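You operate a simulated robot arm through the tools that you are given. There is no shell and no other tool. Be economical: measure what you need, move in short steps, check, and stop when the job is done.

You run a simulated robot arm. Do the job below in one go: nothing can be reset, and whatever is moved stays where it is left.

TASK
Set up for the floor: hose from the purple nozzle into the wand, suction on high.
Fine: Put that nozzle on the cleaning stand's nozzle shelf. Set down upright: what you pick out.

The check looks at the end state, three seconds after you hand in, the way a careful person would. Anything else that was tipped, shoved, dropped, spilled or broken makes it a failure.

THE ROBOT
A 6-joint arm with a two-finger parallel gripper on a trunk, on a base that drives. Base frame: it is fixed to the floor where the robot stands at the start and does not move with it; the origin is under the middle of the robot, x ahead of it, y to its left, z up; the surface under the hand at the start is at about z = 920. Lengths are in mm, angles in degrees, forces in N, time in s.
With the tool pointing down near the work surface it reaches from about 140 to 840 mm from the robot's upright axis, wherever it stands. Its first joint turns from -166.0 to 166.0 degrees. Places, roughly: black hose end (4x4x12 cm) [500, 0, 1100]; cleaning stand nozzle shelf [-1000, -1200, 800]; round nozzle socket [500, 0, 1000]; slot nozzle [-1000, -1500, 1250]; suction dial [300, -600, 1100]; vacuum switch [200, -600, 1100]; wand socket [500, 400, 500]. Payload 3.91 kg.
Tool frame: the origin (TCP) lies between the finger pads and is the grasp point; the fingertips stand 30 mm ahead of it; z points along the fingers, y is the line along which they close. The gripper opens to 110 mm. The fingers are 20 mm wide and 10 mm thick; the gripper's body (48 by 112 mm) begins 55 mm behind the TCP.
Orientation is told as [roll, pitch, yaw] about the base's x, y, z axes, in that order, counted from this pose: with the fingers straight down and closing along the base's y, the tool's x points along the base's -x, its y along +y and its z along -z.

THE INTERFACE
- The arm moves only by the tool send_rows. Its argument "motion" is one flat list of numbers, 7 for each row, row after row: the shift along the tool's x, y, z in cm, then the turn, a rotation vector about the tool's x, y, z in degrees, then the opening, from 0 (shut) to 1 (fully open). In form: [x, y, z, wx, wy, wz, fingers, x, y, z, wx, wy, wz, fingers, ...]. A call has 1 to 20 rows; each row is the pose to reach, as a shift and turn from the pose commanded when the call began, along the tool's axes at that moment. Each row takes 0.2 s and may step no farther than 50 mm and 8.6 degrees from the row before; otherwise, or with a gripper value out of range, the whole call is refused. A pose out of reach is approached as far as the arm can. The call stops where the force on the tool passes 90 N (or 10 N more than at its start, if that is more) or the arm is blocked; 0.2 s more then pass. The fingers move at their own pace (about 108 mm/s each) and stop on an object; they squeeze with about 31 N. The grip force told is the motor's: it shows also when the fingers shut on nothing. Time passes only in rows, and 0.2 s behind the last, so rows that repeat a pose let the fingers close. The reply holds the time, the measured pose of the TCP, the force on the tool along the base axes, the opening and the grip force, in the units named above and with some noise, with the torque about the TCP (base axes, N m) and any sound that the robot's microphone picked up, and new pictures: "pictures" is both (left out), scene, wrist or none.
- Cameras (640 x 400 px; columns grow to the right, rows downward): "scene" is now at [-100.9, -20.8, 1517.1]; the picture's right is [-0.21, -0.98, 0.00], its down [-0.76, 0.16, -0.63] and it looks along [0.62, -0.13, -0.78] (base axes); focal length 263 px, centre (320, 200). "wrist" rides on the gripper at [77, 7, -115] in the tool frame; the picture's right is [-0.09, 1.00, 0.00], its down [-0.80, -0.07, -0.59] and it looks along [-0.59, -0.05, 0.80] (tool axes); focal length 270 px, centre (320, 200). There is no depth. A picture from a camera that has moved, and an enlarged one, comes with that camera's place and axes in the base frame and with its lens. The place of the scene camera against the robot may be out by one fixed shift of up to 12 mm in any direction.
- lift_body(by): slides the trunk up (or, below 0, down) by that many mm; the arm and the scene camera ride with it, the base frame stays. It gives what a move gives, with no picture.
- roll_base(legs): drives the robot by 1 to 6 legs, each [ahead, left, turn to the left] in mm, mm and degrees, along the robot's own axes; the way and the turn of a leg run together, so that a leg with both is an arc; at most 1500 mm and 180 degrees a leg. The arm and the cameras ride along, it lands a little off, and it stops where it bumps. It gives what a move gives, and a new picture of the scene camera.
- pan_tilt(pan, tilt): turns the head with the scene camera to pan (to the left, within 86 degrees either way) and tilt (down, from -29 to 69), counted from straight ahead of the robot. It gives what a move gives, and a new picture of the scene camera.
- inspect(camera, box): a new picture of the part [left, top, right, bottom] of that camera's present view, enlarged. No time passes.
- sign_off(): hands the job in; it is judged then, once.

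Go step by step. Nothing tells you exact positions but the pictures and the camera data: compare them with the known pose of the tool, close in by small moves and look again before you grip or let go. The budget is 120 turns and 260 pictures, counting those below and the enlarged ones. Unless the task says otherwise, let go and move clear before handing in, and close with one line.

The tools are called after "Emit:" as a command line: name --argument value ..., lists and objects as JSON in quotes. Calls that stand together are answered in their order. send_rows: Moves the arm, as the interface text tells. Its arguments: {"type":"object","properties":{"motion":{"type":"array","items":{"type":"number"}},"pictures":{"type":"string","enum":["both","scene","wrist","none"]}},"required":["motion"]} The other tools are called the same way: lift_body (by) slides the trunk up or down; roll_base (legs) drives the base; pan_tilt (pan, tilt) turns the head that bears the scene camera; inspect (camera, box) takes an enlarged picture of a part of a camera's view; sign_off () hands the job in.

At the start:

```text
t: 0.0
tool_pos: [437.7, -31.9, 999.8]
orientation: [0.0, 0.0, 0.0]
contact_force: [0.4, 0.7, -0.3]
moment: [-0.02, 0.01, -0.01]
width: 110.1
grasp_force: 0.1
trunk travel left (down, up): [-475.0, 65.0]
robot x, y, heading: [-0.4, 0.2, -0.1]
head pan, tilt: [-11.9, 50.8]
```

scene: 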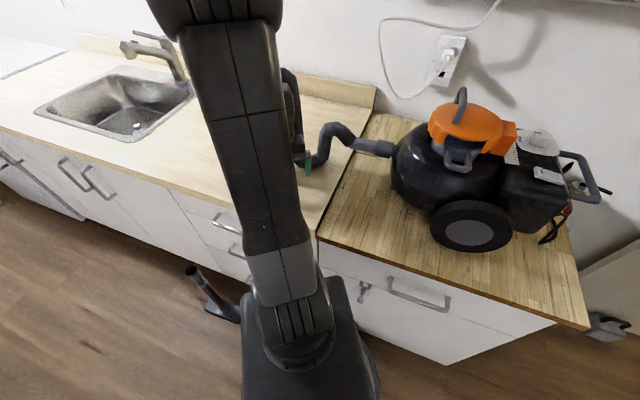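
wrist: 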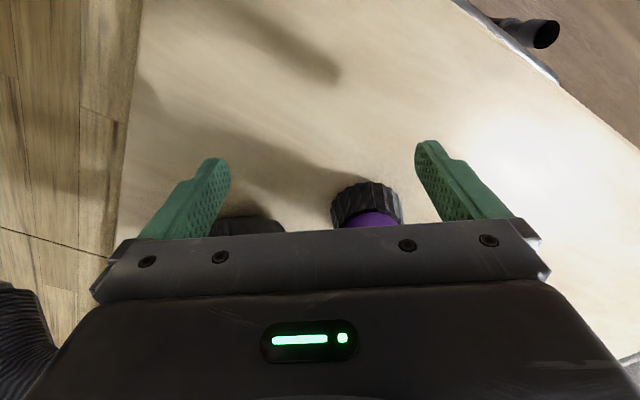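

I see the vacuum on the right counter, its hose running behind the arm, and a wand near the cabinet. I'll look more closely before moving.

Emit:
inspect --camera "scene" --box '[260, 60, 420, 200]'

Emit:
inspect --camera "scene" --box '[420, 70, 640, 260]'

Emit:
inspect --camera "wrist" --box '[180, 130, 480, 260]'

Emit:
inspect --camera "scene" --box '[150, 230, 270, 340]'

```text
2.86 times, centred on (340, 130) of scene
camera zoom: at [-100.9, -20.8, 1517.1], right [-0.21, -0.98, 0.0], down [-0.76, 0.16, -0.63], along [0.62, -0.13, -0.78], focal length 752 px, centre (263, 400)
```

zoom: 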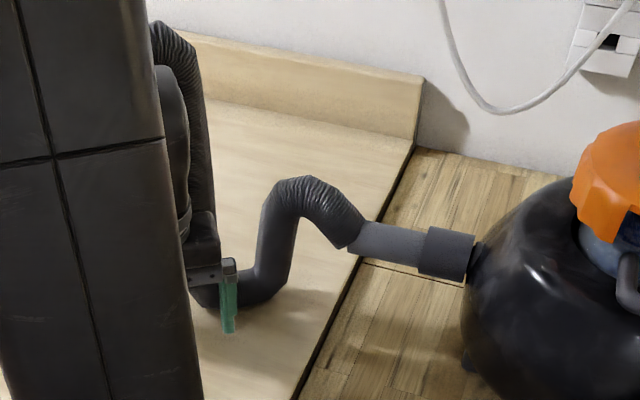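

```text
2.11 times, centred on (530, 165) of scene
camera zoom: at [-100.9, -20.8, 1517.1], right [-0.21, -0.98, 0.0], down [-0.76, 0.16, -0.63], along [0.62, -0.13, -0.78], focal length 554 px, centre (-122, 274)
```

zoom: 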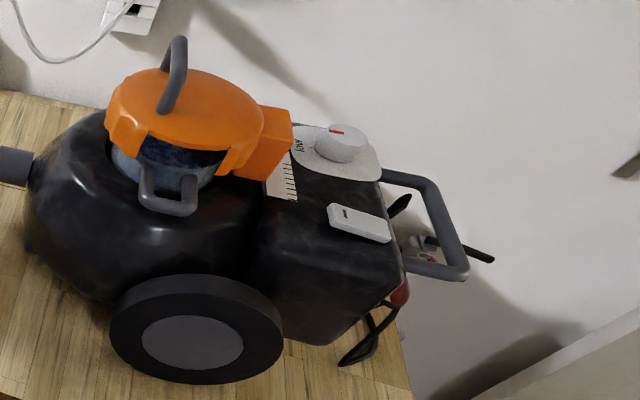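

```text
2.13 times, centred on (330, 195) of wrist
camera zoom: at [360.1, -24.1, 1115.9], right [0.09, 1.0, 0.0], down [0.8, -0.07, 0.59], along [0.59, -0.05, -0.8], focal length 577 px, centre (299, 211)
```

zoom: 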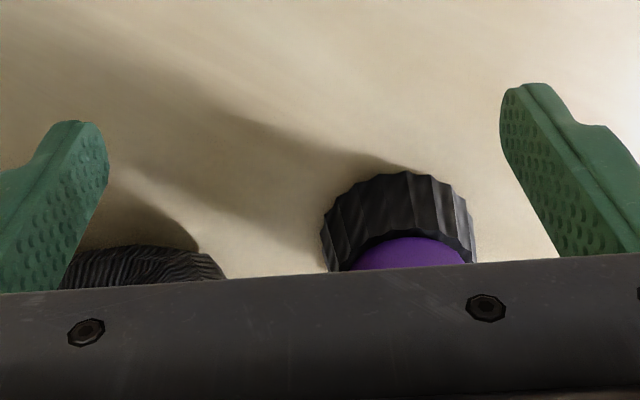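

```text
3.64 times, centred on (210, 285) of scene
camera zoom: at [-100.9, -20.8, 1517.1], right [-0.21, -0.98, 0.0], down [-0.76, 0.16, -0.63], along [0.62, -0.13, -0.78], focal length 958 px, centre (720, -109)
```

zoom: 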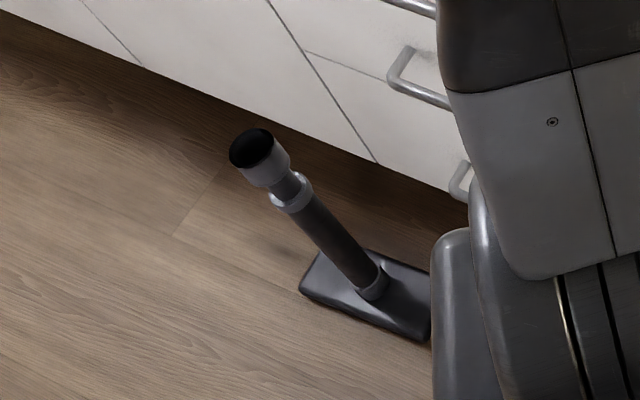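

The wand stands on the floor with an upright socket near [450, 395, 500]. The purple nozzle is just beyond the gripper, so I'll pull the arm back towards the robot for a clear view.

Emit:
send_rows --motion '[4, 0, 0, 0, 0, 0, 1, 8, 0, 0, 0, 0, 0, 1, 12, 0, 0, 0, 0, 0, 1, 16, 0, 0, 0, 0, 0, 1, 16, 0, -4, 0, 0, 0, 1, 16, 0, -8, 0, 0, 0, 1]'

```text
t: 1.4
tool_pos: [273.3, -34.2, 1080.6]
orientation: [0.0, -0.1, 0.1]
contact_force: [-0.1, 0.2, -0.9]
moment: [0.02, -0.01, -0.01]
width: 110.0
grasp_force: 0.2
trunk travel left (down, up): [-475.0, 65.0]
robot x, y, heading: [-2.6, 1.6, 0.1]
head pan, tilt: [-11.9, 50.8]
camera scene: at [-101.5, -20.9, 1517.0], right [-0.21, -0.98, 0.0], down [-0.76, 0.16, -0.63], along [0.62, -0.13, -0.77], focal length 263 px, centre (320, 200)
camera wrist: at [196.1, -27.1, 1197.9], right [0.09, 1.0, 0.0], down [0.8, -0.07, 0.59], along [0.59, -0.05, -0.8], focal length 270 px, centre (320, 200)
```

scene: 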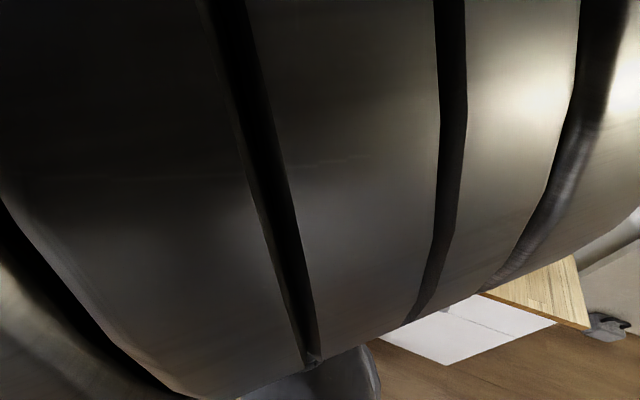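
wrist: 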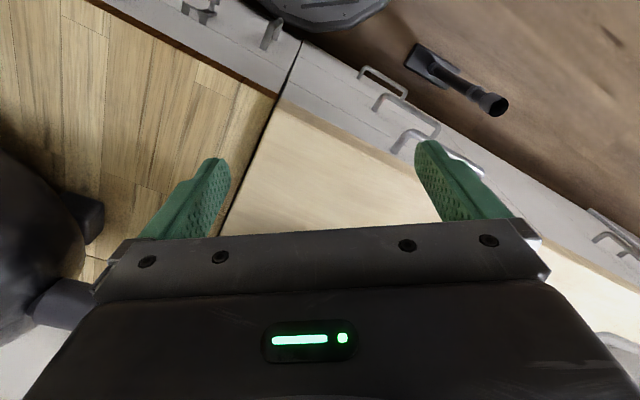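

The arm's upper link blocks the scene camera now. I'll swing the hand left and forward to clear the view.

Emit:
send_rows --motion '[0, 4.5, -1, 0, 0, 0, 1, 0, 9, -2, 0, 0, 0, 1, 0, 13.5, -3, 0, 0, 0, 1, 0, 18, -4, 0, 0, 0, 1, 0, 22.5, -5, 0, 0, 0, 1, 0, 27, -5, 0, 0, 0, 1, 0, 31.5, -5, 0, 0, 0, 1, 0, 36, -5, 0, 0, 0, 1, 0, 40, -5, 0, 0, 0, 1]'

```text
t: 3.4
tool_pos: [278.4, 368.5, 1130.8]
orientation: [-0.1, 0.0, 0.0]
contact_force: [-0.5, -0.4, 0.3]
moment: [-0.03, -0.02, 0.01]
width: 110.0
grasp_force: 0.0
trunk travel left (down, up): [-475.0, 65.0]
robot x, y, heading: [-0.5, -0.5, 0.1]
head pan, tilt: [-11.9, 50.8]
camera scene: at [-100.8, -19.9, 1517.1], right [-0.21, -0.98, 0.0], down [-0.76, 0.16, -0.63], along [0.62, -0.13, -0.78], focal length 263 px, centre (320, 200)
camera wrist: at [201.7, 375.9, 1247.2], right [0.09, 1.0, 0.0], down [0.8, -0.07, 0.59], along [0.59, -0.05, -0.8], focal length 270 px, centre (320, 200)
```

scene: 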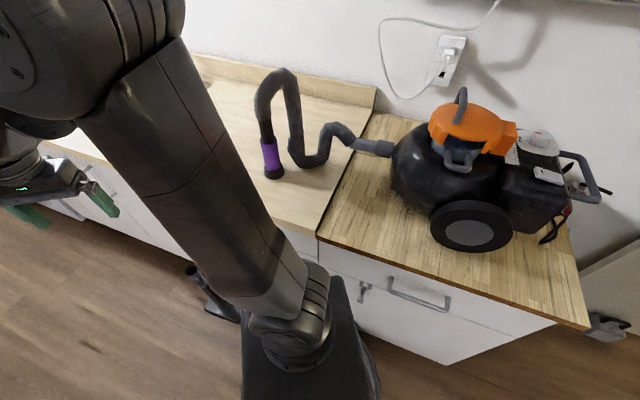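
wrist: 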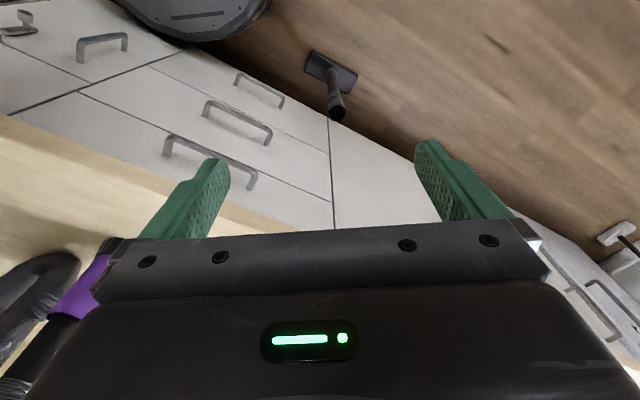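

Emit:
inspect --camera "scene" --box '[230, 60, 400, 190]'

Emit:
inspect --camera "scene" --box '[500, 120, 600, 190]'

Emit:
inspect --camera "wrist" --box '[280, 30, 400, 140]'

Emit:
inspect --camera "wrist" --box '[0, 220, 160, 400]'

```text
3.08 times, centred on (315, 125) of scene
camera zoom: at [-100.8, -19.9, 1517.1], right [-0.21, -0.98, 0.0], down [-0.76, 0.16, -0.63], along [0.62, -0.13, -0.78], focal length 810 px, centre (335, 431)
```

zoom: 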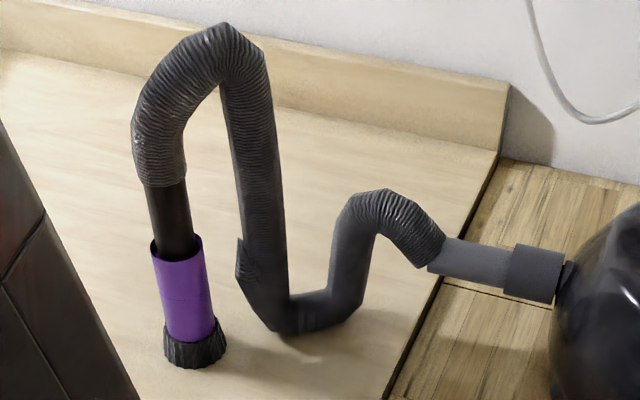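

```text
5.71 times, centred on (550, 155) of scene
camera zoom: at [-100.8, -19.9, 1517.1], right [-0.21, -0.98, 0.0], down [-0.76, 0.16, -0.63], along [0.62, -0.13, -0.78], focal length 1505 px, centre (-994, 457)
```

zoom: 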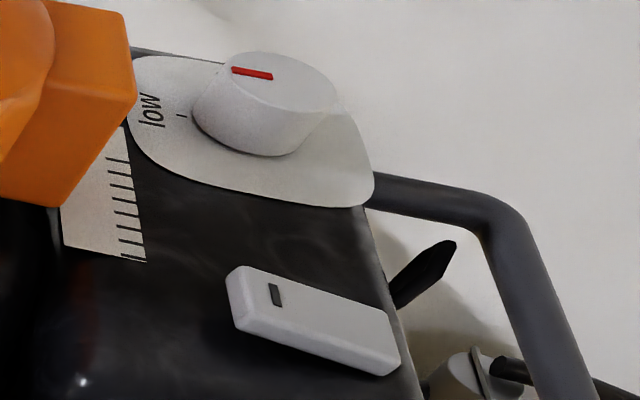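

```text
3.64 times, centred on (340, 85) of wrist
camera zoom: at [201.7, 375.9, 1247.2], right [0.09, 1.0, 0.0], down [0.8, -0.07, 0.59], along [0.59, -0.05, -0.8], focal length 983 px, centre (247, 618)
```

zoom: 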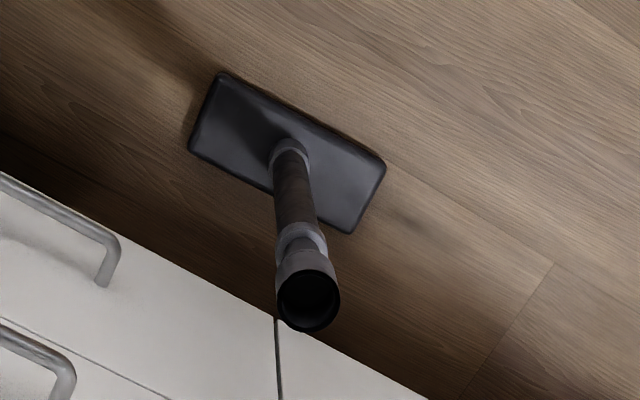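

```text
2.22 times, centred on (80, 310) of wrist
camera zoom: at [201.7, 375.9, 1247.2], right [0.09, 1.0, 0.0], down [0.8, -0.07, 0.59], along [0.59, -0.05, -0.8], focal length 601 px, centre (853, -44)
```

zoom: 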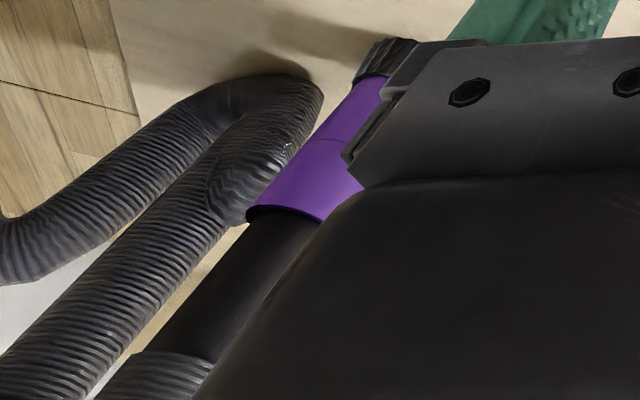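

The hose's rigid black end sits in the purple nozzle, exposed from about z 1060 to 1120 at [503, 0]. I'll back the base up a little, then turn the hand horizontal so I can grip the hose end from the front.

Emit:
roll_base --legs '[[-200, 0, 0]]'

Emit:
send_rows --motion '[-1.5, -1, 0, 0, -8, 0, 1, -3, -2, 0, 0, -16, 0, 1, -4.5, -3, 0, 0, -24, 0, 1, -6, -4, 0, 0, -32, 0, 1, -7.5, -5, 0, 0, -40, 0, 1, -9, -6, 0, 0, -48, 0, 1, -10.5, -7, 0, 0, -56, 0, 1, -12, -8, 0, 0, -64, 0, 1, -13.5, -9, 0, 0, -72, 0, 1, -15, -10, 0, 0, -80, 0, 1, -15, -10, 0, 0, -85, 0, 1, -15, -10, 0, 0, -90, 0, 1]'

```text
t: 5.0
tool_pos: [74.5, 367.8, 1131.5]
orientation: [0.0, 0.1, 0.3]
contact_force: [-0.6, 0.1, 0.0]
moment: [0.04, -0.04, 0.0]
width: 110.1
grasp_force: 0.0
trunk travel left (down, up): [-475.0, 65.0]
robot x, y, heading: [-199.6, -1.7, 0.4]
head pan, tilt: [-11.9, 50.8]
camera scene: at [-303.2, -21.8, 1517.0], right [-0.2, -0.98, 0.0], down [-0.76, 0.16, -0.63], along [0.62, -0.13, -0.77], focal length 263 px, centre (320, 200)
```

scene: 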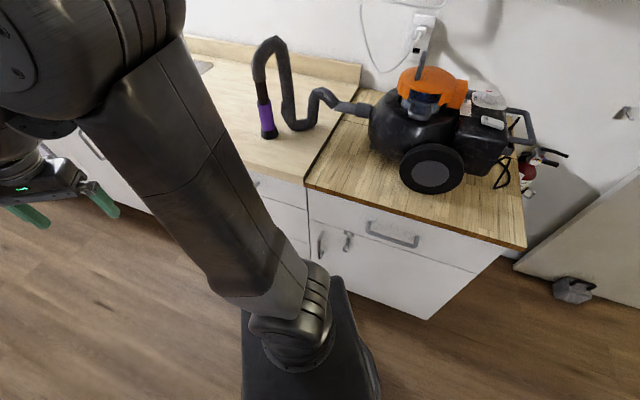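

```text
t: 7.6
tool_pos: [226.5, 270.7, 1131.3]
orientation: [-162.8, -89.9, 163.4]
contact_force: [0.3, 0.4, -0.1]
moment: [0.0, 0.04, 0.0]
width: 110.0
grasp_force: 0.1
trunk travel left (down, up): [-475.0, 65.0]
robot x, y, heading: [-200.7, -2.6, 0.3]
head pan, tilt: [-11.9, 50.8]
camera scene: at [-302.2, -21.5, 1517.1], right [-0.2, -0.98, 0.0], down [-0.76, 0.16, -0.63], along [0.62, -0.13, -0.78], focal length 263 px, centre (320, 200)
camera wrist: at [111.4, 276.2, 1055.9], right [-0.01, 1.0, 0.09], down [-0.59, -0.07, 0.8], along [0.8, -0.05, 0.59], focal length 270 px, centre (320, 200)
```

scene: 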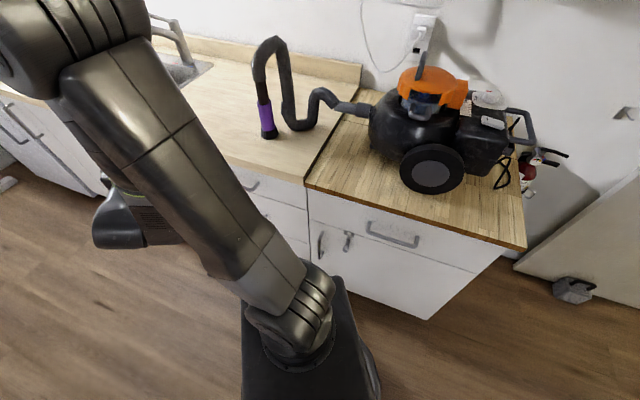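
wrist: 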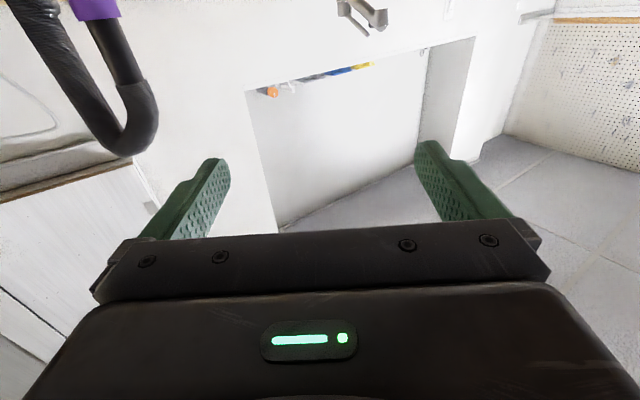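

The hand is now horizontal. Next I'll slide it right, in line with the hose end, staying well in front of it.

Emit:
send_rows --motion '[0.6, -4.5, 1, 0, 0, 0, 1, 1.2, -9, 2, 0, 0, 0, 1, 1.8, -13.5, 3, 0, 0, 0, 1, 2.4, -18, 5, 0, 0, 0, 1, 3, -22.5, 7, 0, 0, 0, 1, 4.1, -27, 9, 0, 0, 0, 1, 4.1, -27, 12, 0, 0, 0, 1]'

```text
refused: row 6 steps farther than a row can; nothing moved
```

Emit:
send_rows --motion '[0.6, -4, 1, 0, 0, 0, 1, 1.2, -8, 2, 0, 0, 0, 1, 1.8, -12, 3, 0, 0, 0, 1, 2.4, -16, 5, 0, 0, 0, 1, 3, -20, 7, 0, 0, 0, 1, 3.6, -24, 9, 0, 0, 0, 1, 4.1, -27, 12, 0, 0, 0, 1, 4.1, -27, 12, 0, 0, 0, 1]'

```text
t: 9.4
tool_pos: [321.5, 118.2, 1125.1]
orientation: [-60.2, -89.2, 58.6]
contact_force: [0.2, -0.4, 0.1]
moment: [-0.04, -0.02, 0.0]
width: 110.0
grasp_force: 0.0
out of reach, approached as far as the arm can: row 4, 5, 6, 7, 8
trunk travel left (down, up): [-475.0, 65.0]
robot x, y, heading: [-202.9, 1.2, 0.2]
head pan, tilt: [-11.9, 50.8]
camera scene: at [-302.0, -21.8, 1517.1], right [-0.2, -0.98, 0.0], down [-0.76, 0.16, -0.63], along [0.62, -0.13, -0.78], focal length 263 px, centre (320, 200)
camera wrist: at [207.0, 127.5, 1049.6], right [0.03, 1.0, 0.08], down [-0.59, -0.05, 0.81], along [0.81, -0.07, 0.59], focal length 270 px, centre (320, 200)
```

scene: 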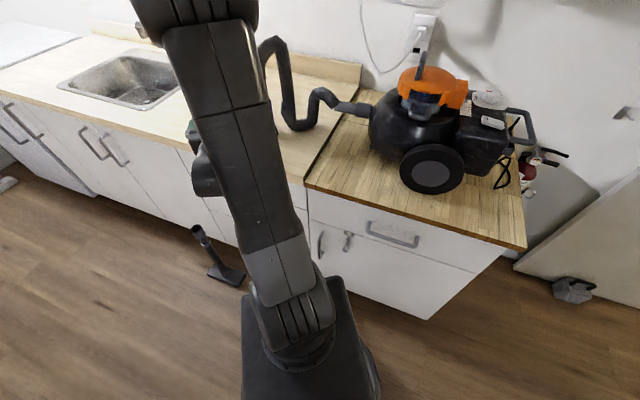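
wrist: 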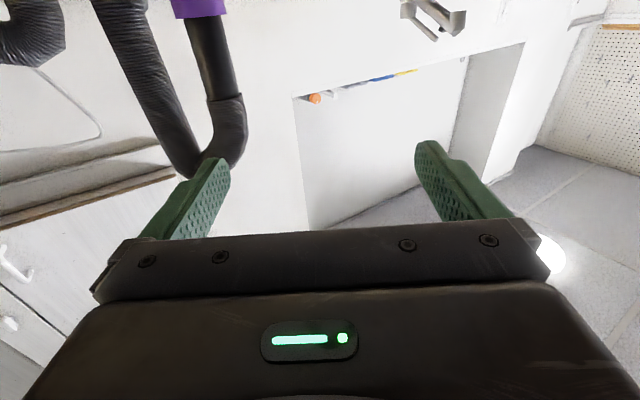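

The arm hits a limit, probably because it is folded too close to the robot. I'll back the base up further and work more extended.

Emit:
roll_base --legs '[[-200, 0, 0]]'

Emit:
send_rows --motion '[0, 0, 4, 0, 0, 0, 1, 0, 0, 8, 0, 0, 0, 1, 0, 0, 12, 0, 0, 0, 1, 0, 0, 16, 0, 0, 0, 1, 0, -4, 16, 0, 0, 0, 1, 0, -8, 16, 0, 0, 0, 1, 0, -12, 16, 0, 0, 0, 1]'

```text
t: 11.0
tool_pos: [120.4, 116.7, 1125.7]
orientation: [-63.5, -89.2, 61.9]
contact_force: [-0.3, -0.3, -0.1]
moment: [0.0, 0.01, -0.02]
width: 110.1
grasp_force: 0.0
trunk travel left (down, up): [-475.0, 65.0]
robot x, y, heading: [-399.1, -3.6, 0.3]
head pan, tilt: [-11.9, 50.8]
camera scene: at [-503.4, -22.8, 1517.1], right [-0.2, -0.98, 0.0], down [-0.76, 0.16, -0.63], along [0.62, -0.13, -0.77], focal length 263 px, centre (320, 200)
```

scene: 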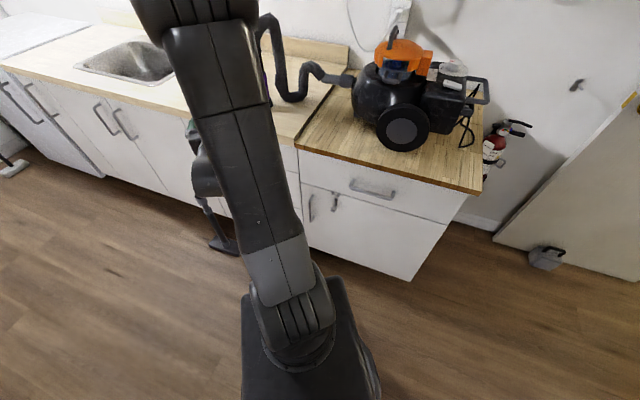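

```text
t: 12.6
tool_pos: [271.3, 114.2, 1119.0]
orientation: [-45.4, -88.9, 41.9]
contact_force: [0.7, 1.0, 0.5]
moment: [0.01, -0.02, -0.01]
width: 109.9
grasp_force: 0.1
out of reach, approached as far as the arm can: row 1, 2, 3, 4, 5, 6, 7
trunk travel left (down, up): [-475.0, 65.0]
robot x, y, heading: [-404.1, -2.8, 0.2]
head pan, tilt: [-11.9, 50.8]
camera scene: at [-502.4, -22.7, 1517.1], right [-0.2, -0.98, 0.0], down [-0.76, 0.16, -0.63], along [0.62, -0.13, -0.78], focal length 263 px, centre (320, 200)
camera wrist: at [157.4, 128.2, 1044.5], right [0.07, 0.99, 0.08], down [-0.59, -0.02, 0.81], along [0.81, -0.1, 0.58], focal length 270 px, centre (320, 200)
```

scene: 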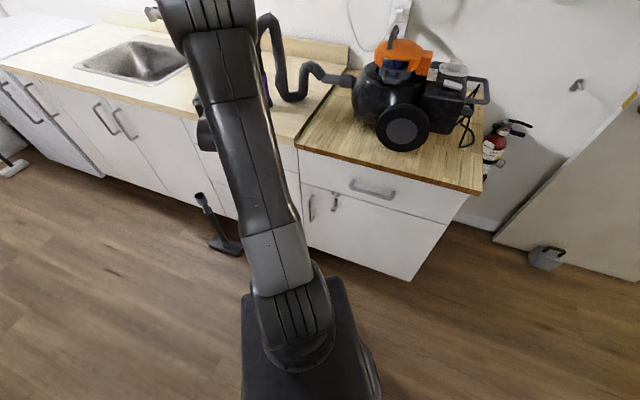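
wrist: 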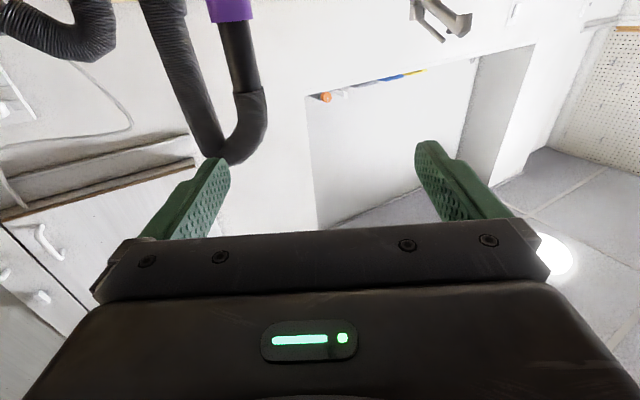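

The limit looks like a wrist joint branch rather than distance. I'll turn the hand back down, move it to the robot's midplane, then pitch it up there.

Emit:
send_rows --motion '[0, 0, 0, 0, 8, 0, 1, 0, 0, 0, 0, 16, 0, 1, 0, 0, 0, 0, 24, 0, 1, 0, 0, 0, 0, 32, 0, 1, 0, 0, 0, 0, 40, 0, 1, 0, 0, 0, 0, 48, 0, 1, 0, 0, 0, 0, 56, 0, 1, 0, 0, 0, 0, 64, 0, 1, 0, 0, 0, 0, 72, 0, 1, 0, 0, 0, 0, 80, 0, 1, 0, 0, 0, 0, 88, 0, 1]' --pictures "none"

```text
t: 15.0
tool_pos: [272.7, 114.4, 1119.3]
orientation: [-0.5, -1.4, -1.4]
contact_force: [-0.2, -0.3, 0.2]
moment: [-0.01, 0.0, 0.02]
width: 109.7
grasp_force: 0.1
out of reach, approached as far as the arm can: row 5
trunk travel left (down, up): [-475.0, 65.0]
robot x, y, heading: [-401.0, -0.8, 0.4]
head pan, tilt: [-11.9, 50.8]
```

Emit:
send_rows --motion '[0, -4, 0, 0, 0, 0, 1, 0, -8, 0, 0, 0, 0, 1, 0, -12, 0, 0, -5, 0, 1, 0, -12, 0, 0, -13, 0, 1, 0, -12, 0, 0, -21, 0, 1, 0, -12, 0, 0, -29, 0, 1, 0, -12, 0, 0, -37, 0, 1, 0, -12, 0, 0, -45, 0, 1, 0, -12, 0, 0, -53, 0, 1, 0, -12, 0, 0, -61, 0, 1, 0, -12, 0, 0, -69, 0, 1, 0, -12, 0, 0, -77, 0, 1, 0, -12, 0, 0, -85, 0, 1]'

```text
t: 17.8
tool_pos: [266.5, 84.5, 1120.5]
orientation: [34.0, -85.6, -39.9]
contact_force: [0.2, 0.2, -0.5]
moment: [0.0, 0.0, -0.02]
width: 110.1
grasp_force: 0.1
out of reach, approached as far as the arm can: row 9, 10, 11, 12, 13
trunk travel left (down, up): [-475.0, 65.0]
robot x, y, heading: [-401.5, -3.0, 0.2]
head pan, tilt: [-11.9, 50.8]
camera scene: at [-501.3, -22.4, 1517.2], right [-0.2, -0.98, 0.0], down [-0.76, 0.16, -0.63], along [0.62, -0.13, -0.78], focal length 263 px, centre (320, 200)
camera wrist: at [148.5, 107.6, 1053.3], right [0.11, 0.99, 0.13], down [-0.55, -0.05, 0.83], along [0.83, -0.16, 0.54], focal length 270 px, centre (320, 200)
```

scene: 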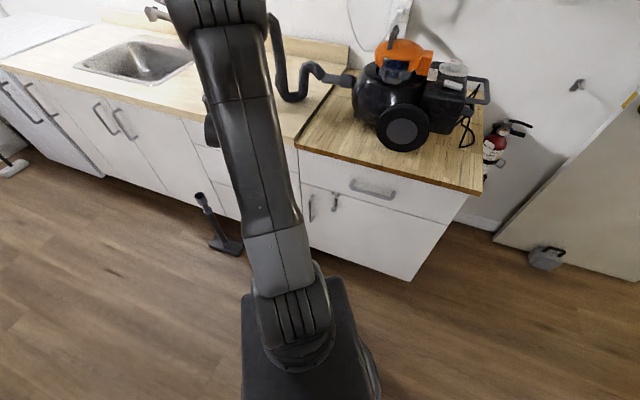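
wrist: 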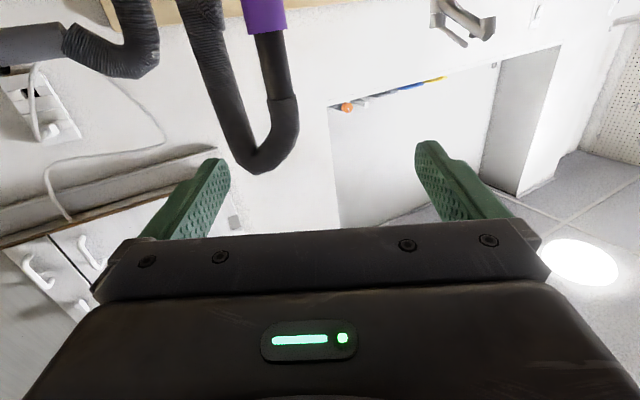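

The wrist cannot bend up past the forearm line. A 45° forward-down grip is reachable and suits both the nozzle and the wand, so I'll pitch back to about 45°.

Emit:
send_rows --motion '[0, 0, 0, 0, 8, 0, 1, 0, 0, 0, 0, 16, 0, 1, 0, 0, 0, 0, 24, 0, 1, 0, 0, 0, 0, 32, 0, 1, 0, 0, 0, 0, 40, 0, 1, 0, 0, 0, 0, 42, 0, 1]' --pictures "wrist"

```text
t: 19.2
tool_pos: [265.2, 85.1, 1123.9]
orientation: [3.4, -44.4, -8.3]
contact_force: [0.4, -0.8, 0.1]
moment: [0.05, 0.01, 0.01]
width: 109.8
grasp_force: 0.1
out of reach, approached as far as the arm can: row 5
trunk travel left (down, up): [-475.0, 65.0]
robot x, y, heading: [-403.1, -0.1, 0.5]
head pan, tilt: [-11.9, 50.8]
camera wrist: at [132.0, 105.6, 1153.4], right [0.17, 0.98, 0.1], down [0.14, -0.13, 0.98], along [0.98, -0.15, -0.16], focal length 270 px, centre (320, 200)
```

wrist: 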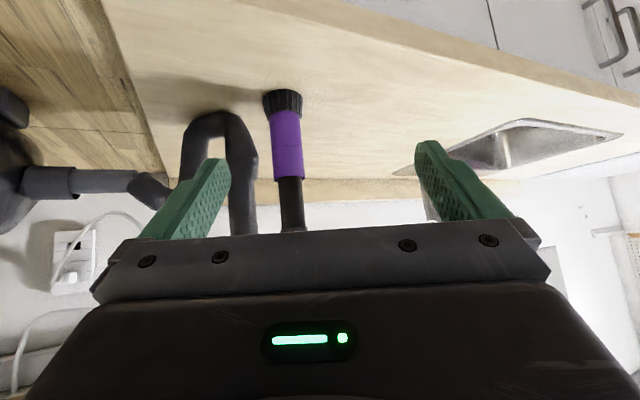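

Here the camera looks level and shows the tube at about [503, 6, 1087], with the purple rim at z 1058. I'll straighten the yaw and move to a point about 100 mm in front of it.

Emit:
send_rows --motion '[-2.1, -1.65, 2.9, -0.6, 0.1, -1.5, 0.85, -4.2, -3.3, 5.8, -1.2, 0.2, -3, 0.85, -6.3, -4.9, 8.7, -1.8, 0.3, -4.4, 0.85, -8.46, -6.57, 11.7, -2.4, 0.35, -5.9, 0.85]'

```text
t: 20.2
tool_pos: [403.6, 6.4, 1093.5]
orientation: [0.1, -44.1, -0.2]
contact_force: [-0.1, 0.2, 0.0]
moment: [0.02, -0.02, 0.0]
width: 93.5
grasp_force: 0.1
trunk travel left (down, up): [-475.0, 65.0]
robot x, y, heading: [-400.7, -2.0, 0.2]
head pan, tilt: [-11.9, 50.8]
camera scene: at [-501.5, -23.1, 1517.2], right [-0.2, -0.98, 0.0], down [-0.76, 0.16, -0.63], along [0.62, -0.13, -0.78], focal length 263 px, centre (320, 200)
camera wrist: at [268.3, 13.5, 1124.2], right [0.07, 1.0, 0.06], down [0.16, -0.07, 0.98], along [0.98, -0.05, -0.17], focal length 270 px, centre (320, 200)
```

scene: 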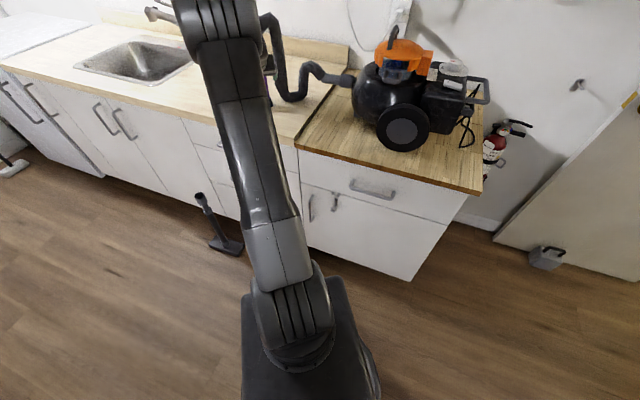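
wrist: 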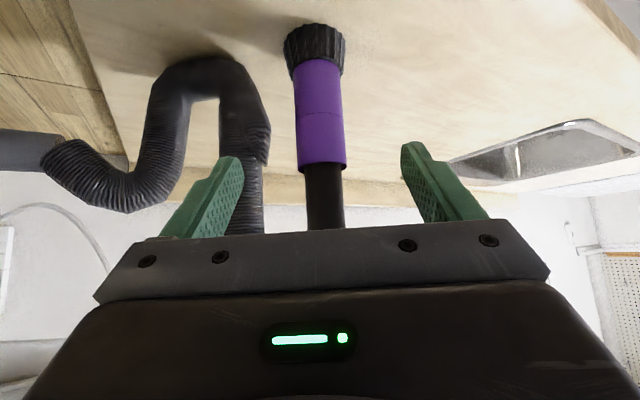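

The tube is at y≈6, in line with the hand. The neighbouring hose leg is close, so I'll narrow the opening to about 68 mm and then advance.

Emit:
send_rows --motion '[0, 0, 0, 0, 0, 0, 0.62, -1.7, 0, 1.5, 0, 0, 0, 0.62, -3.4, 0, 3.1, 0, 0, 0, 0.62, -5.2, 0, 4.6, 0, 0, 0, 0.62]'

```text
t: 21.2
tool_pos: [472.9, 5.9, 1098.4]
orientation: [0.0, -44.1, -0.2]
contact_force: [-0.3, 0.4, 0.0]
moment: [0.0, 0.0, 0.05]
width: 68.4
grasp_force: 0.1
trunk travel left (down, up): [-475.0, 65.0]
robot x, y, heading: [-398.9, -1.5, 0.0]
head pan, tilt: [-11.9, 50.8]
camera scene: at [-501.9, -22.8, 1517.1], right [-0.2, -0.98, 0.0], down [-0.76, 0.16, -0.63], along [0.62, -0.13, -0.78], focal length 263 px, centre (320, 200)
camera wrist: at [337.1, 12.6, 1128.4], right [0.07, 1.0, 0.06], down [0.16, -0.07, 0.98], along [0.98, -0.05, -0.17], focal length 270 px, centre (320, 200)
```

scene: 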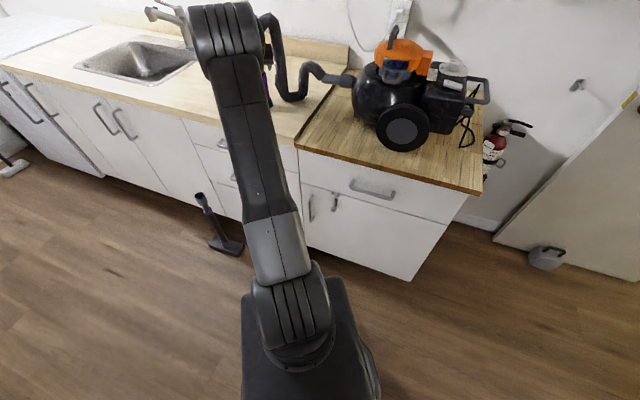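
wrist: 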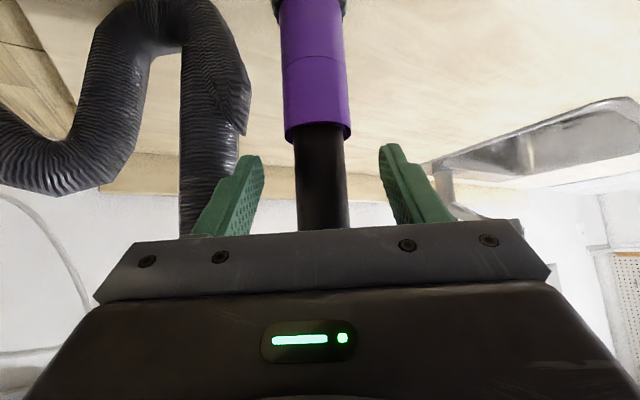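

Emit:
send_rows --motion '[-1.3, 0, 1.9, 0, 0, 0, 0.62, -1.3, 0, 1.9, 0, 0, 0, 0.62]' --pictures "wrist"

```text
t: 21.8
tool_pos: [493.7, 5.1, 1095.5]
orientation: [0.1, -44.1, -0.1]
contact_force: [0.2, 0.1, 0.3]
moment: [0.01, 0.02, -0.01]
width: 68.4
grasp_force: 0.1
trunk travel left (down, up): [-475.0, 65.0]
robot x, y, heading: [-397.8, -0.8, 0.3]
head pan, tilt: [-11.9, 50.8]
camera wrist: at [358.5, 12.9, 1124.4], right [0.07, 1.0, 0.06], down [0.16, -0.07, 0.98], along [0.98, -0.06, -0.16], focal length 270 px, centre (320, 200)
```

wrist: 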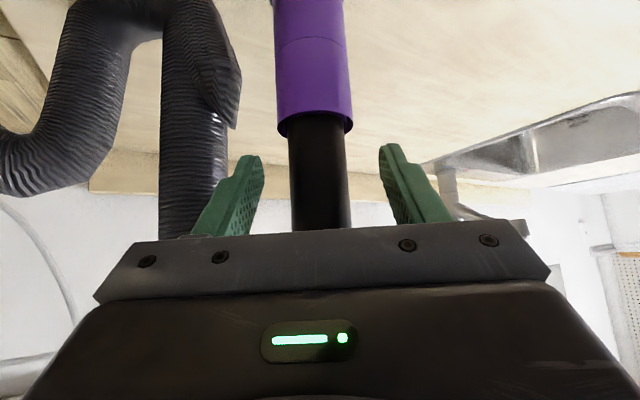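

The tube is between the fingers and the tips are above the purple rim, so I'll close.

Emit:
send_rows --motion '[0, 0, 0, 0, 0, 0, 0.4, 0, 0, 0, 0, 0, 0, 0.2, 0, 0, 0, 0, 0, 0, 0.2, 0, 0, 0, 0, 0, 0, 0.2]' --pictures "wrist"

```text
t: 22.8
tool_pos: [493.4, 6.2, 1094.2]
orientation: [0.1, -44.2, -0.2]
contact_force: [0.2, 0.4, 2.9]
moment: [0.03, -0.07, 0.0]
width: 34.3
grasp_force: 31.0
trunk travel left (down, up): [-475.0, 65.0]
robot x, y, heading: [-403.9, -3.6, 0.3]
head pan, tilt: [-11.9, 50.8]
camera wrist: at [358.3, 12.9, 1124.5], right [0.07, 1.0, 0.06], down [0.16, -0.07, 0.98], along [0.98, -0.05, -0.16], focal length 270 px, centre (320, 200)
```

wrist: 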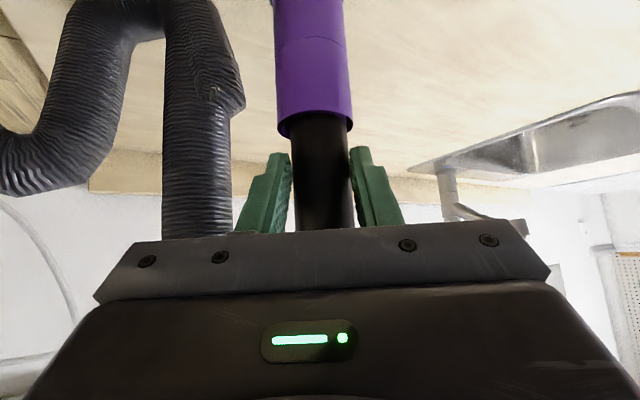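

Gripped at 34 mm. Now a short straight pull up to see whether the nozzle releases.

Emit:
send_rows --motion '[-0.35, 0, -0.36, 0, 0, 0, 0.2, -0.7, 0, -0.72, 0, 0, 0, 0.2, -1.05, 0, -1.08, 0, 0, 0, 0.2, -1.4, 0, -1.44, 0, 0, 0, 0.2]' --pictures "wrist"

```text
t: 23.8
tool_pos: [493.3, 5.2, 1114.3]
orientation: [0.1, -44.3, -0.2]
contact_force: [1.3, 1.0, -0.4]
moment: [-0.01, -0.01, -0.01]
width: 34.3
grasp_force: 30.8
trunk travel left (down, up): [-475.0, 65.0]
robot x, y, heading: [-397.9, -2.3, 0.3]
head pan, tilt: [-11.9, 50.8]
camera wrist: at [357.6, 12.6, 1144.5], right [0.07, 1.0, 0.06], down [0.16, -0.07, 0.98], along [0.98, -0.05, -0.16], focal length 270 px, centre (320, 200)
```

wrist: 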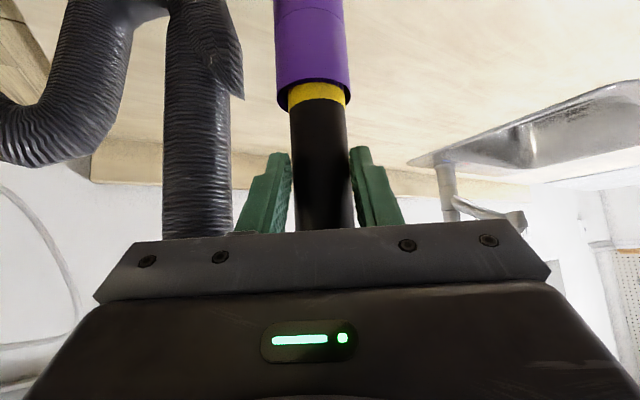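

It's sliding out cleanly, and a yellow insertion mark has appeared. I'll keep lifting until it's clear.

Emit:
send_rows --motion '[-0.7, 0, -0.72, 0, 0, 0, 0.2, -1.4, 0, -1.44, 0, 0, 0, 0.2, -2.1, 0, -2.16, 0, 0, 0, 0.2, -2.8, 0, -2.88, 0, 0, 0, 0.2, -3.5, 0, -3.6, 0, 0, 0, 0.2, -4.2, 0, -4.32, 0, 0, 0, 0.2, -4.9, 0, -5.0, 0, 0, 0, 0.2]' --pictures "both"

```text
t: 25.4
tool_pos: [492.6, 5.5, 1184.2]
orientation: [0.1, -44.1, -0.2]
contact_force: [-0.3, 0.2, 0.2]
moment: [-0.01, 0.04, -0.03]
width: 34.1
grasp_force: 31.1
trunk travel left (down, up): [-475.0, 65.0]
robot x, y, heading: [-404.3, -2.2, 0.2]
head pan, tilt: [-11.9, 50.8]
camera scene: at [-502.5, -22.8, 1517.1], right [-0.2, -0.98, 0.0], down [-0.76, 0.16, -0.63], along [0.62, -0.13, -0.78], focal length 263 px, centre (320, 200)
camera wrist: at [357.3, 12.3, 1215.1], right [0.07, 1.0, 0.06], down [0.16, -0.07, 0.98], along [0.98, -0.06, -0.16], focal length 270 px, centre (320, 200)
```

scene: 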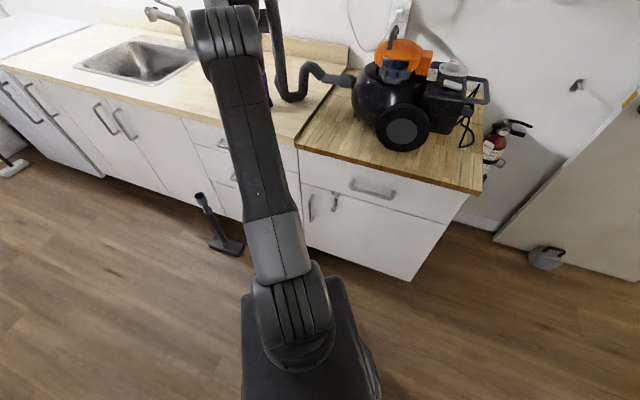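
wrist: 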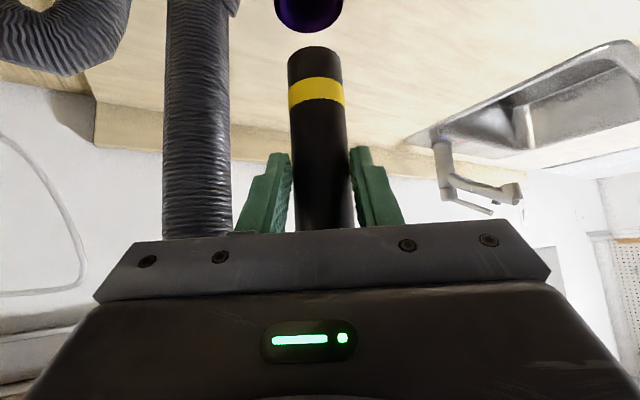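

The hose end is free, with its tip about 78 mm below the TCP and a yellow depth mark. The nozzle stands between the vacuum and the wand, so before sweeping the hose across I'll raise it high and slightly left to see how it behaves.

Emit:
send_rows --motion '[-2.1, 1, -2.16, 0, 0, 0, 0.2, -4.2, 3, -4.3, 0, 0, 0, 0.2, -6.3, 5, -6.5, 0, 0, 0, 0.2, -8.4, 8, -8.6, 0, 0, 0, 0.2, -9.8, 11, -10, 0, 0, 0, 0.2, -9.8, 14, -10, 0, 0, 0, 0.2]'

```text
t: 26.8
tool_pos: [470.6, 139.9, 1310.0]
orientation: [0.1, -44.3, -0.3]
contact_force: [0.0, -0.1, 0.5]
moment: [0.0, 0.02, 0.0]
width: 34.4
grasp_force: 30.7
out of reach, approached as far as the arm can: row 4, 5, 6
trunk travel left (down, up): [-475.0, 65.0]
robot x, y, heading: [-402.5, -2.8, 0.4]
head pan, tilt: [-11.9, 50.8]
camera scene: at [-502.8, -22.2, 1517.1], right [-0.2, -0.98, 0.0], down [-0.76, 0.16, -0.63], along [0.62, -0.13, -0.77], focal length 263 px, centre (320, 200)
camera wrist: at [334.8, 147.8, 1340.6], right [0.07, 1.0, 0.06], down [0.16, -0.07, 0.98], along [0.99, -0.05, -0.16], focal length 270 px, centre (320, 200)
```

scene: 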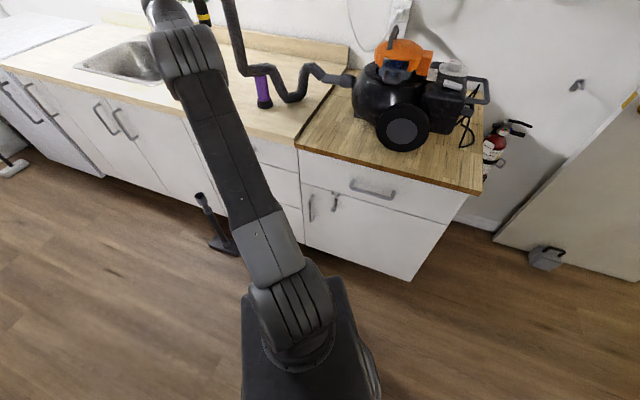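
wrist: 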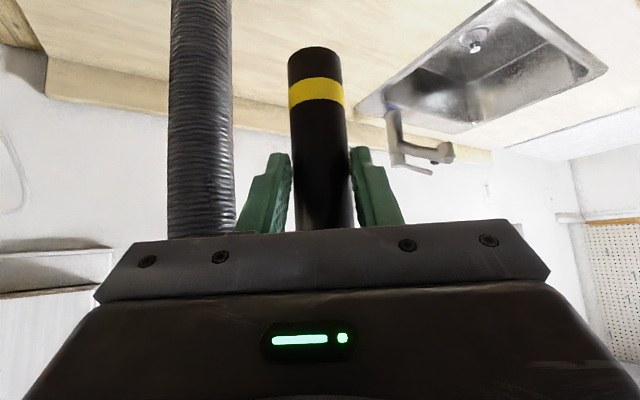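

Emit:
inspect --camera "scene" --box '[160, 0, 380, 140]'

```text
2.86 times, centred on (270, 70) of scene
camera zoom: at [-502.8, -22.2, 1517.1], right [-0.2, -0.98, 0.0], down [-0.76, 0.16, -0.63], along [0.62, -0.13, -0.77], focal length 752 px, centre (463, 571)
```

zoom: 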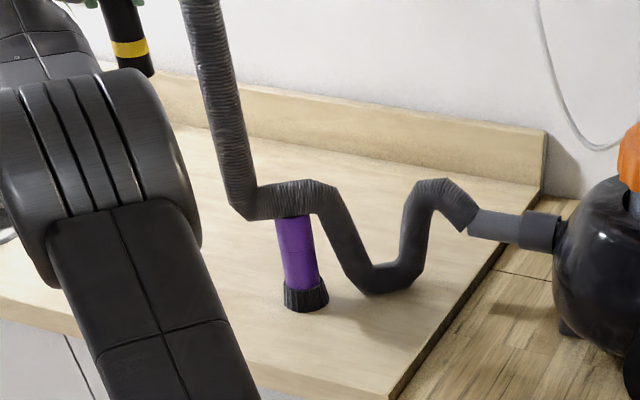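

The hose is physical and now hangs over the nozzle top, so dragging it to the wand would knock the nozzle over. I'll go back above the nozzle, re-seat the hose, move nozzle and hose together to the back of the counter, and pull the hose out there.

Emit:
send_rows --motion '[0, -3, 0, 0, 0, 0, 0.2, 0, -6, 0, 0, 0, 0, 0.2, 0, -9, 0, 0, 0, 0, 0.2, -0.7, -12, 0.8, 0, 0, 0, 0.2, -1.6, -13.4, 1.6, 0, 0, 0, 0.2]'

```text
t: 28.0
tool_pos: [487.6, 5.3, 1306.3]
orientation: [0.1, -44.2, -0.3]
contact_force: [-0.1, 0.0, 0.2]
moment: [-0.01, 0.01, 0.02]
width: 34.3
grasp_force: 30.9
out of reach, approached as far as the arm can: row 5
trunk travel left (down, up): [-475.0, 65.0]
robot x, y, heading: [-400.9, -2.6, 0.3]
head pan, tilt: [-11.9, 50.8]
camera scene: at [-502.7, -23.0, 1517.1], right [-0.2, -0.98, 0.0], down [-0.76, 0.16, -0.63], along [0.62, -0.13, -0.78], focal length 263 px, centre (320, 200)
camera wrist: at [351.8, 13.6, 1336.4], right [0.07, 1.0, 0.06], down [0.16, -0.07, 0.98], along [0.99, -0.05, -0.16], focal length 270 px, centre (320, 200)
```

scene: 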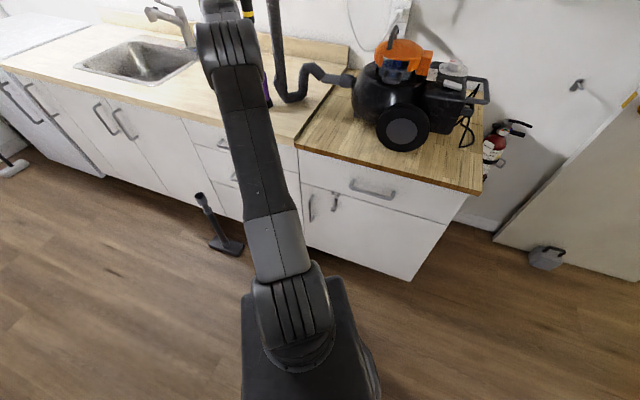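
wrist: 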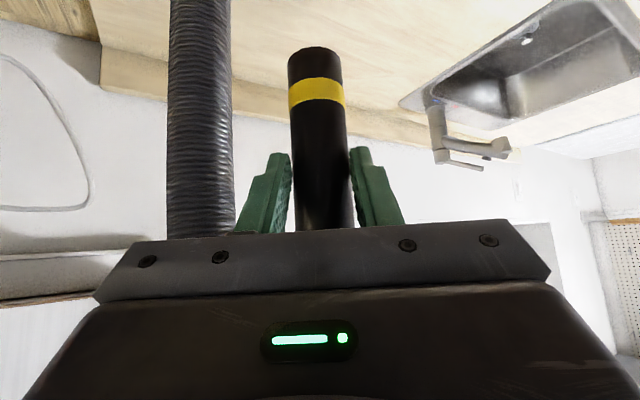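

Emit:
send_rows --motion '[2, 0, 2.3, 0, 0, 0, 0.2, 4, 0, 4.5, 0, 0, 0, 0.2, 6, 0, 6.8, 0, 0, 0, 0.2, 8.1, 0, 9, 0, 0, 0, 0.2]' --pictures "wrist"

```text
t: 29.0
tool_pos: [491.6, 6.2, 1184.6]
orientation: [-0.1, -44.2, -0.2]
contact_force: [-1.1, 0.2, -1.2]
moment: [0.03, 0.02, 0.02]
width: 34.2
grasp_force: 30.6
trunk travel left (down, up): [-475.0, 65.0]
robot x, y, heading: [-405.7, -1.1, 0.2]
head pan, tilt: [-11.9, 50.8]
camera wrist: at [355.8, 13.2, 1214.4], right [0.07, 1.0, 0.06], down [0.16, -0.07, 0.98], along [0.98, -0.05, -0.16], focal length 270 px, centre (320, 200)
```

wrist: 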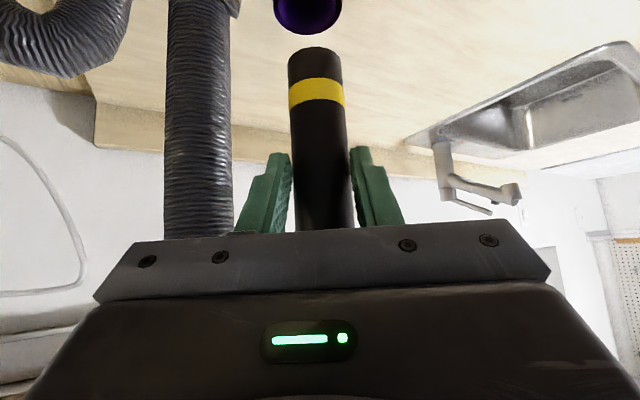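

The nozzle hasn't moved. I'll re-seat the hose straight down, watching the force.

Emit:
send_rows --motion '[1.32, 0, 1.5, 0, 0, 0, 0.2, 2.7, 0, 2.93, 0, 0, 0, 0.2, 4.1, 0, 4.37, 0, 0, 0, 0.2, 4.8, 0, 5.1, 0, 0, 0, 0.2, 5.5, 0, 5.8, 0, 0, 0, 0.2, 6.1, 0, 6.4, 0, 0, 0, 0.2]' --pictures "wrist"

```text
t: 30.4
tool_pos: [491.5, 7.3, 1097.3]
orientation: [0.0, -44.1, -0.2]
contact_force: [0.1, -0.5, -0.4]
moment: [-0.02, 0.02, -0.02]
width: 34.4
grasp_force: 31.1
trunk travel left (down, up): [-475.0, 65.0]
robot x, y, heading: [-404.6, 1.4, 0.4]
head pan, tilt: [-11.9, 50.8]
camera wrist: at [357.0, 13.8, 1126.7], right [0.07, 1.0, 0.06], down [0.16, -0.07, 0.98], along [0.98, -0.05, -0.16], focal length 270 px, centre (320, 200)
```

wrist: 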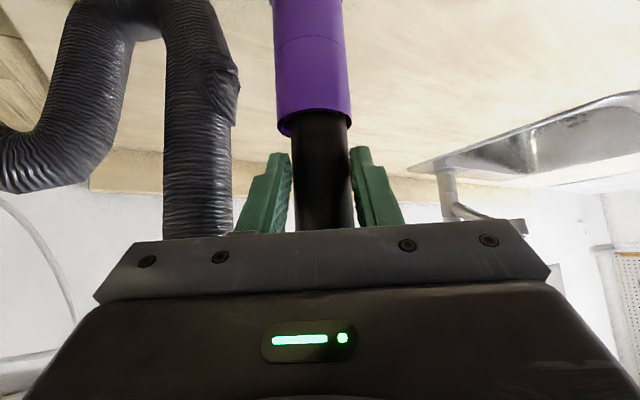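

Re-seated with the yellow mark hidden. I'll open, slide straight down onto the purple body, and look.

Emit:
send_rows --motion '[0, 0, 0, 0, 0, 0, 0.4, 0, 0, 0, 0, 0, 0, 0.6, 1.3, 0, 1.3, 0, 0, 0, 0.6, 2.6, 0, 2.7, 0, 0, 0, 0.6, 3.9, 0, 4, 0, 0, 0, 0.6, 5.2, 0, 5.4, 0, 0, 0, 0.6]' --pictures "wrist"

```text
t: 31.8
tool_pos: [492.1, 6.9, 1021.5]
orientation: [0.0, -44.1, -0.1]
contact_force: [-0.3, -0.4, 0.2]
moment: [-0.02, -0.02, -0.02]
width: 66.2
grasp_force: 0.0
trunk travel left (down, up): [-475.0, 65.0]
robot x, y, heading: [-400.3, 1.4, 0.2]
head pan, tilt: [-11.9, 50.8]
camera wrist: at [356.7, 14.9, 1051.9], right [0.07, 1.0, 0.06], down [0.16, -0.07, 0.98], along [0.98, -0.05, -0.16], focal length 270 px, centre (320, 200)
```

wrist: 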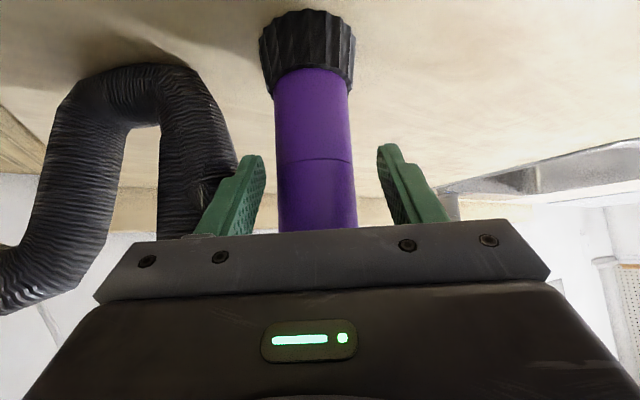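

The purple body is centred between the fingers. I'll grip it and lift about 25 mm, with the hose still in it.

Emit:
send_rows --motion '[0, 0, 0, 0, 0, 0, 0.4, 0, 0, 0, 0, 0, 0, 0.28, 0, 0, 0, 0, 0, 0, 0.28, -0.45, 0, -0.45, 0, 0, 0, 0.28, -0.9, 0, -0.9, 0, 0, 0, 0.28, -1.8, 0, -1.8, 0, 0, 0, 0.28]' --pictures "wrist"

```text
t: 33.2
tool_pos: [493.1, 8.1, 1047.7]
orientation: [0.2, -44.0, -0.2]
contact_force: [0.0, 0.2, -2.2]
moment: [0.02, 0.05, 0.01]
width: 47.1
grasp_force: 31.8
trunk travel left (down, up): [-475.0, 65.0]
robot x, y, heading: [-400.6, -3.2, 0.4]
head pan, tilt: [-11.9, 50.8]
camera wrist: at [357.3, 14.9, 1078.3], right [0.07, 1.0, 0.06], down [0.16, -0.07, 0.98], along [0.98, -0.06, -0.16], focal length 270 px, centre (320, 200)
```

wrist: 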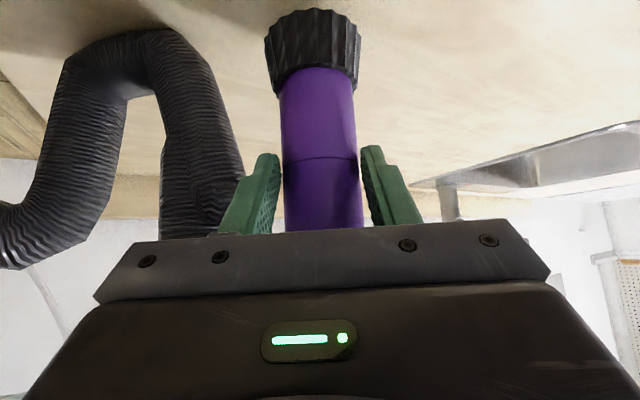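

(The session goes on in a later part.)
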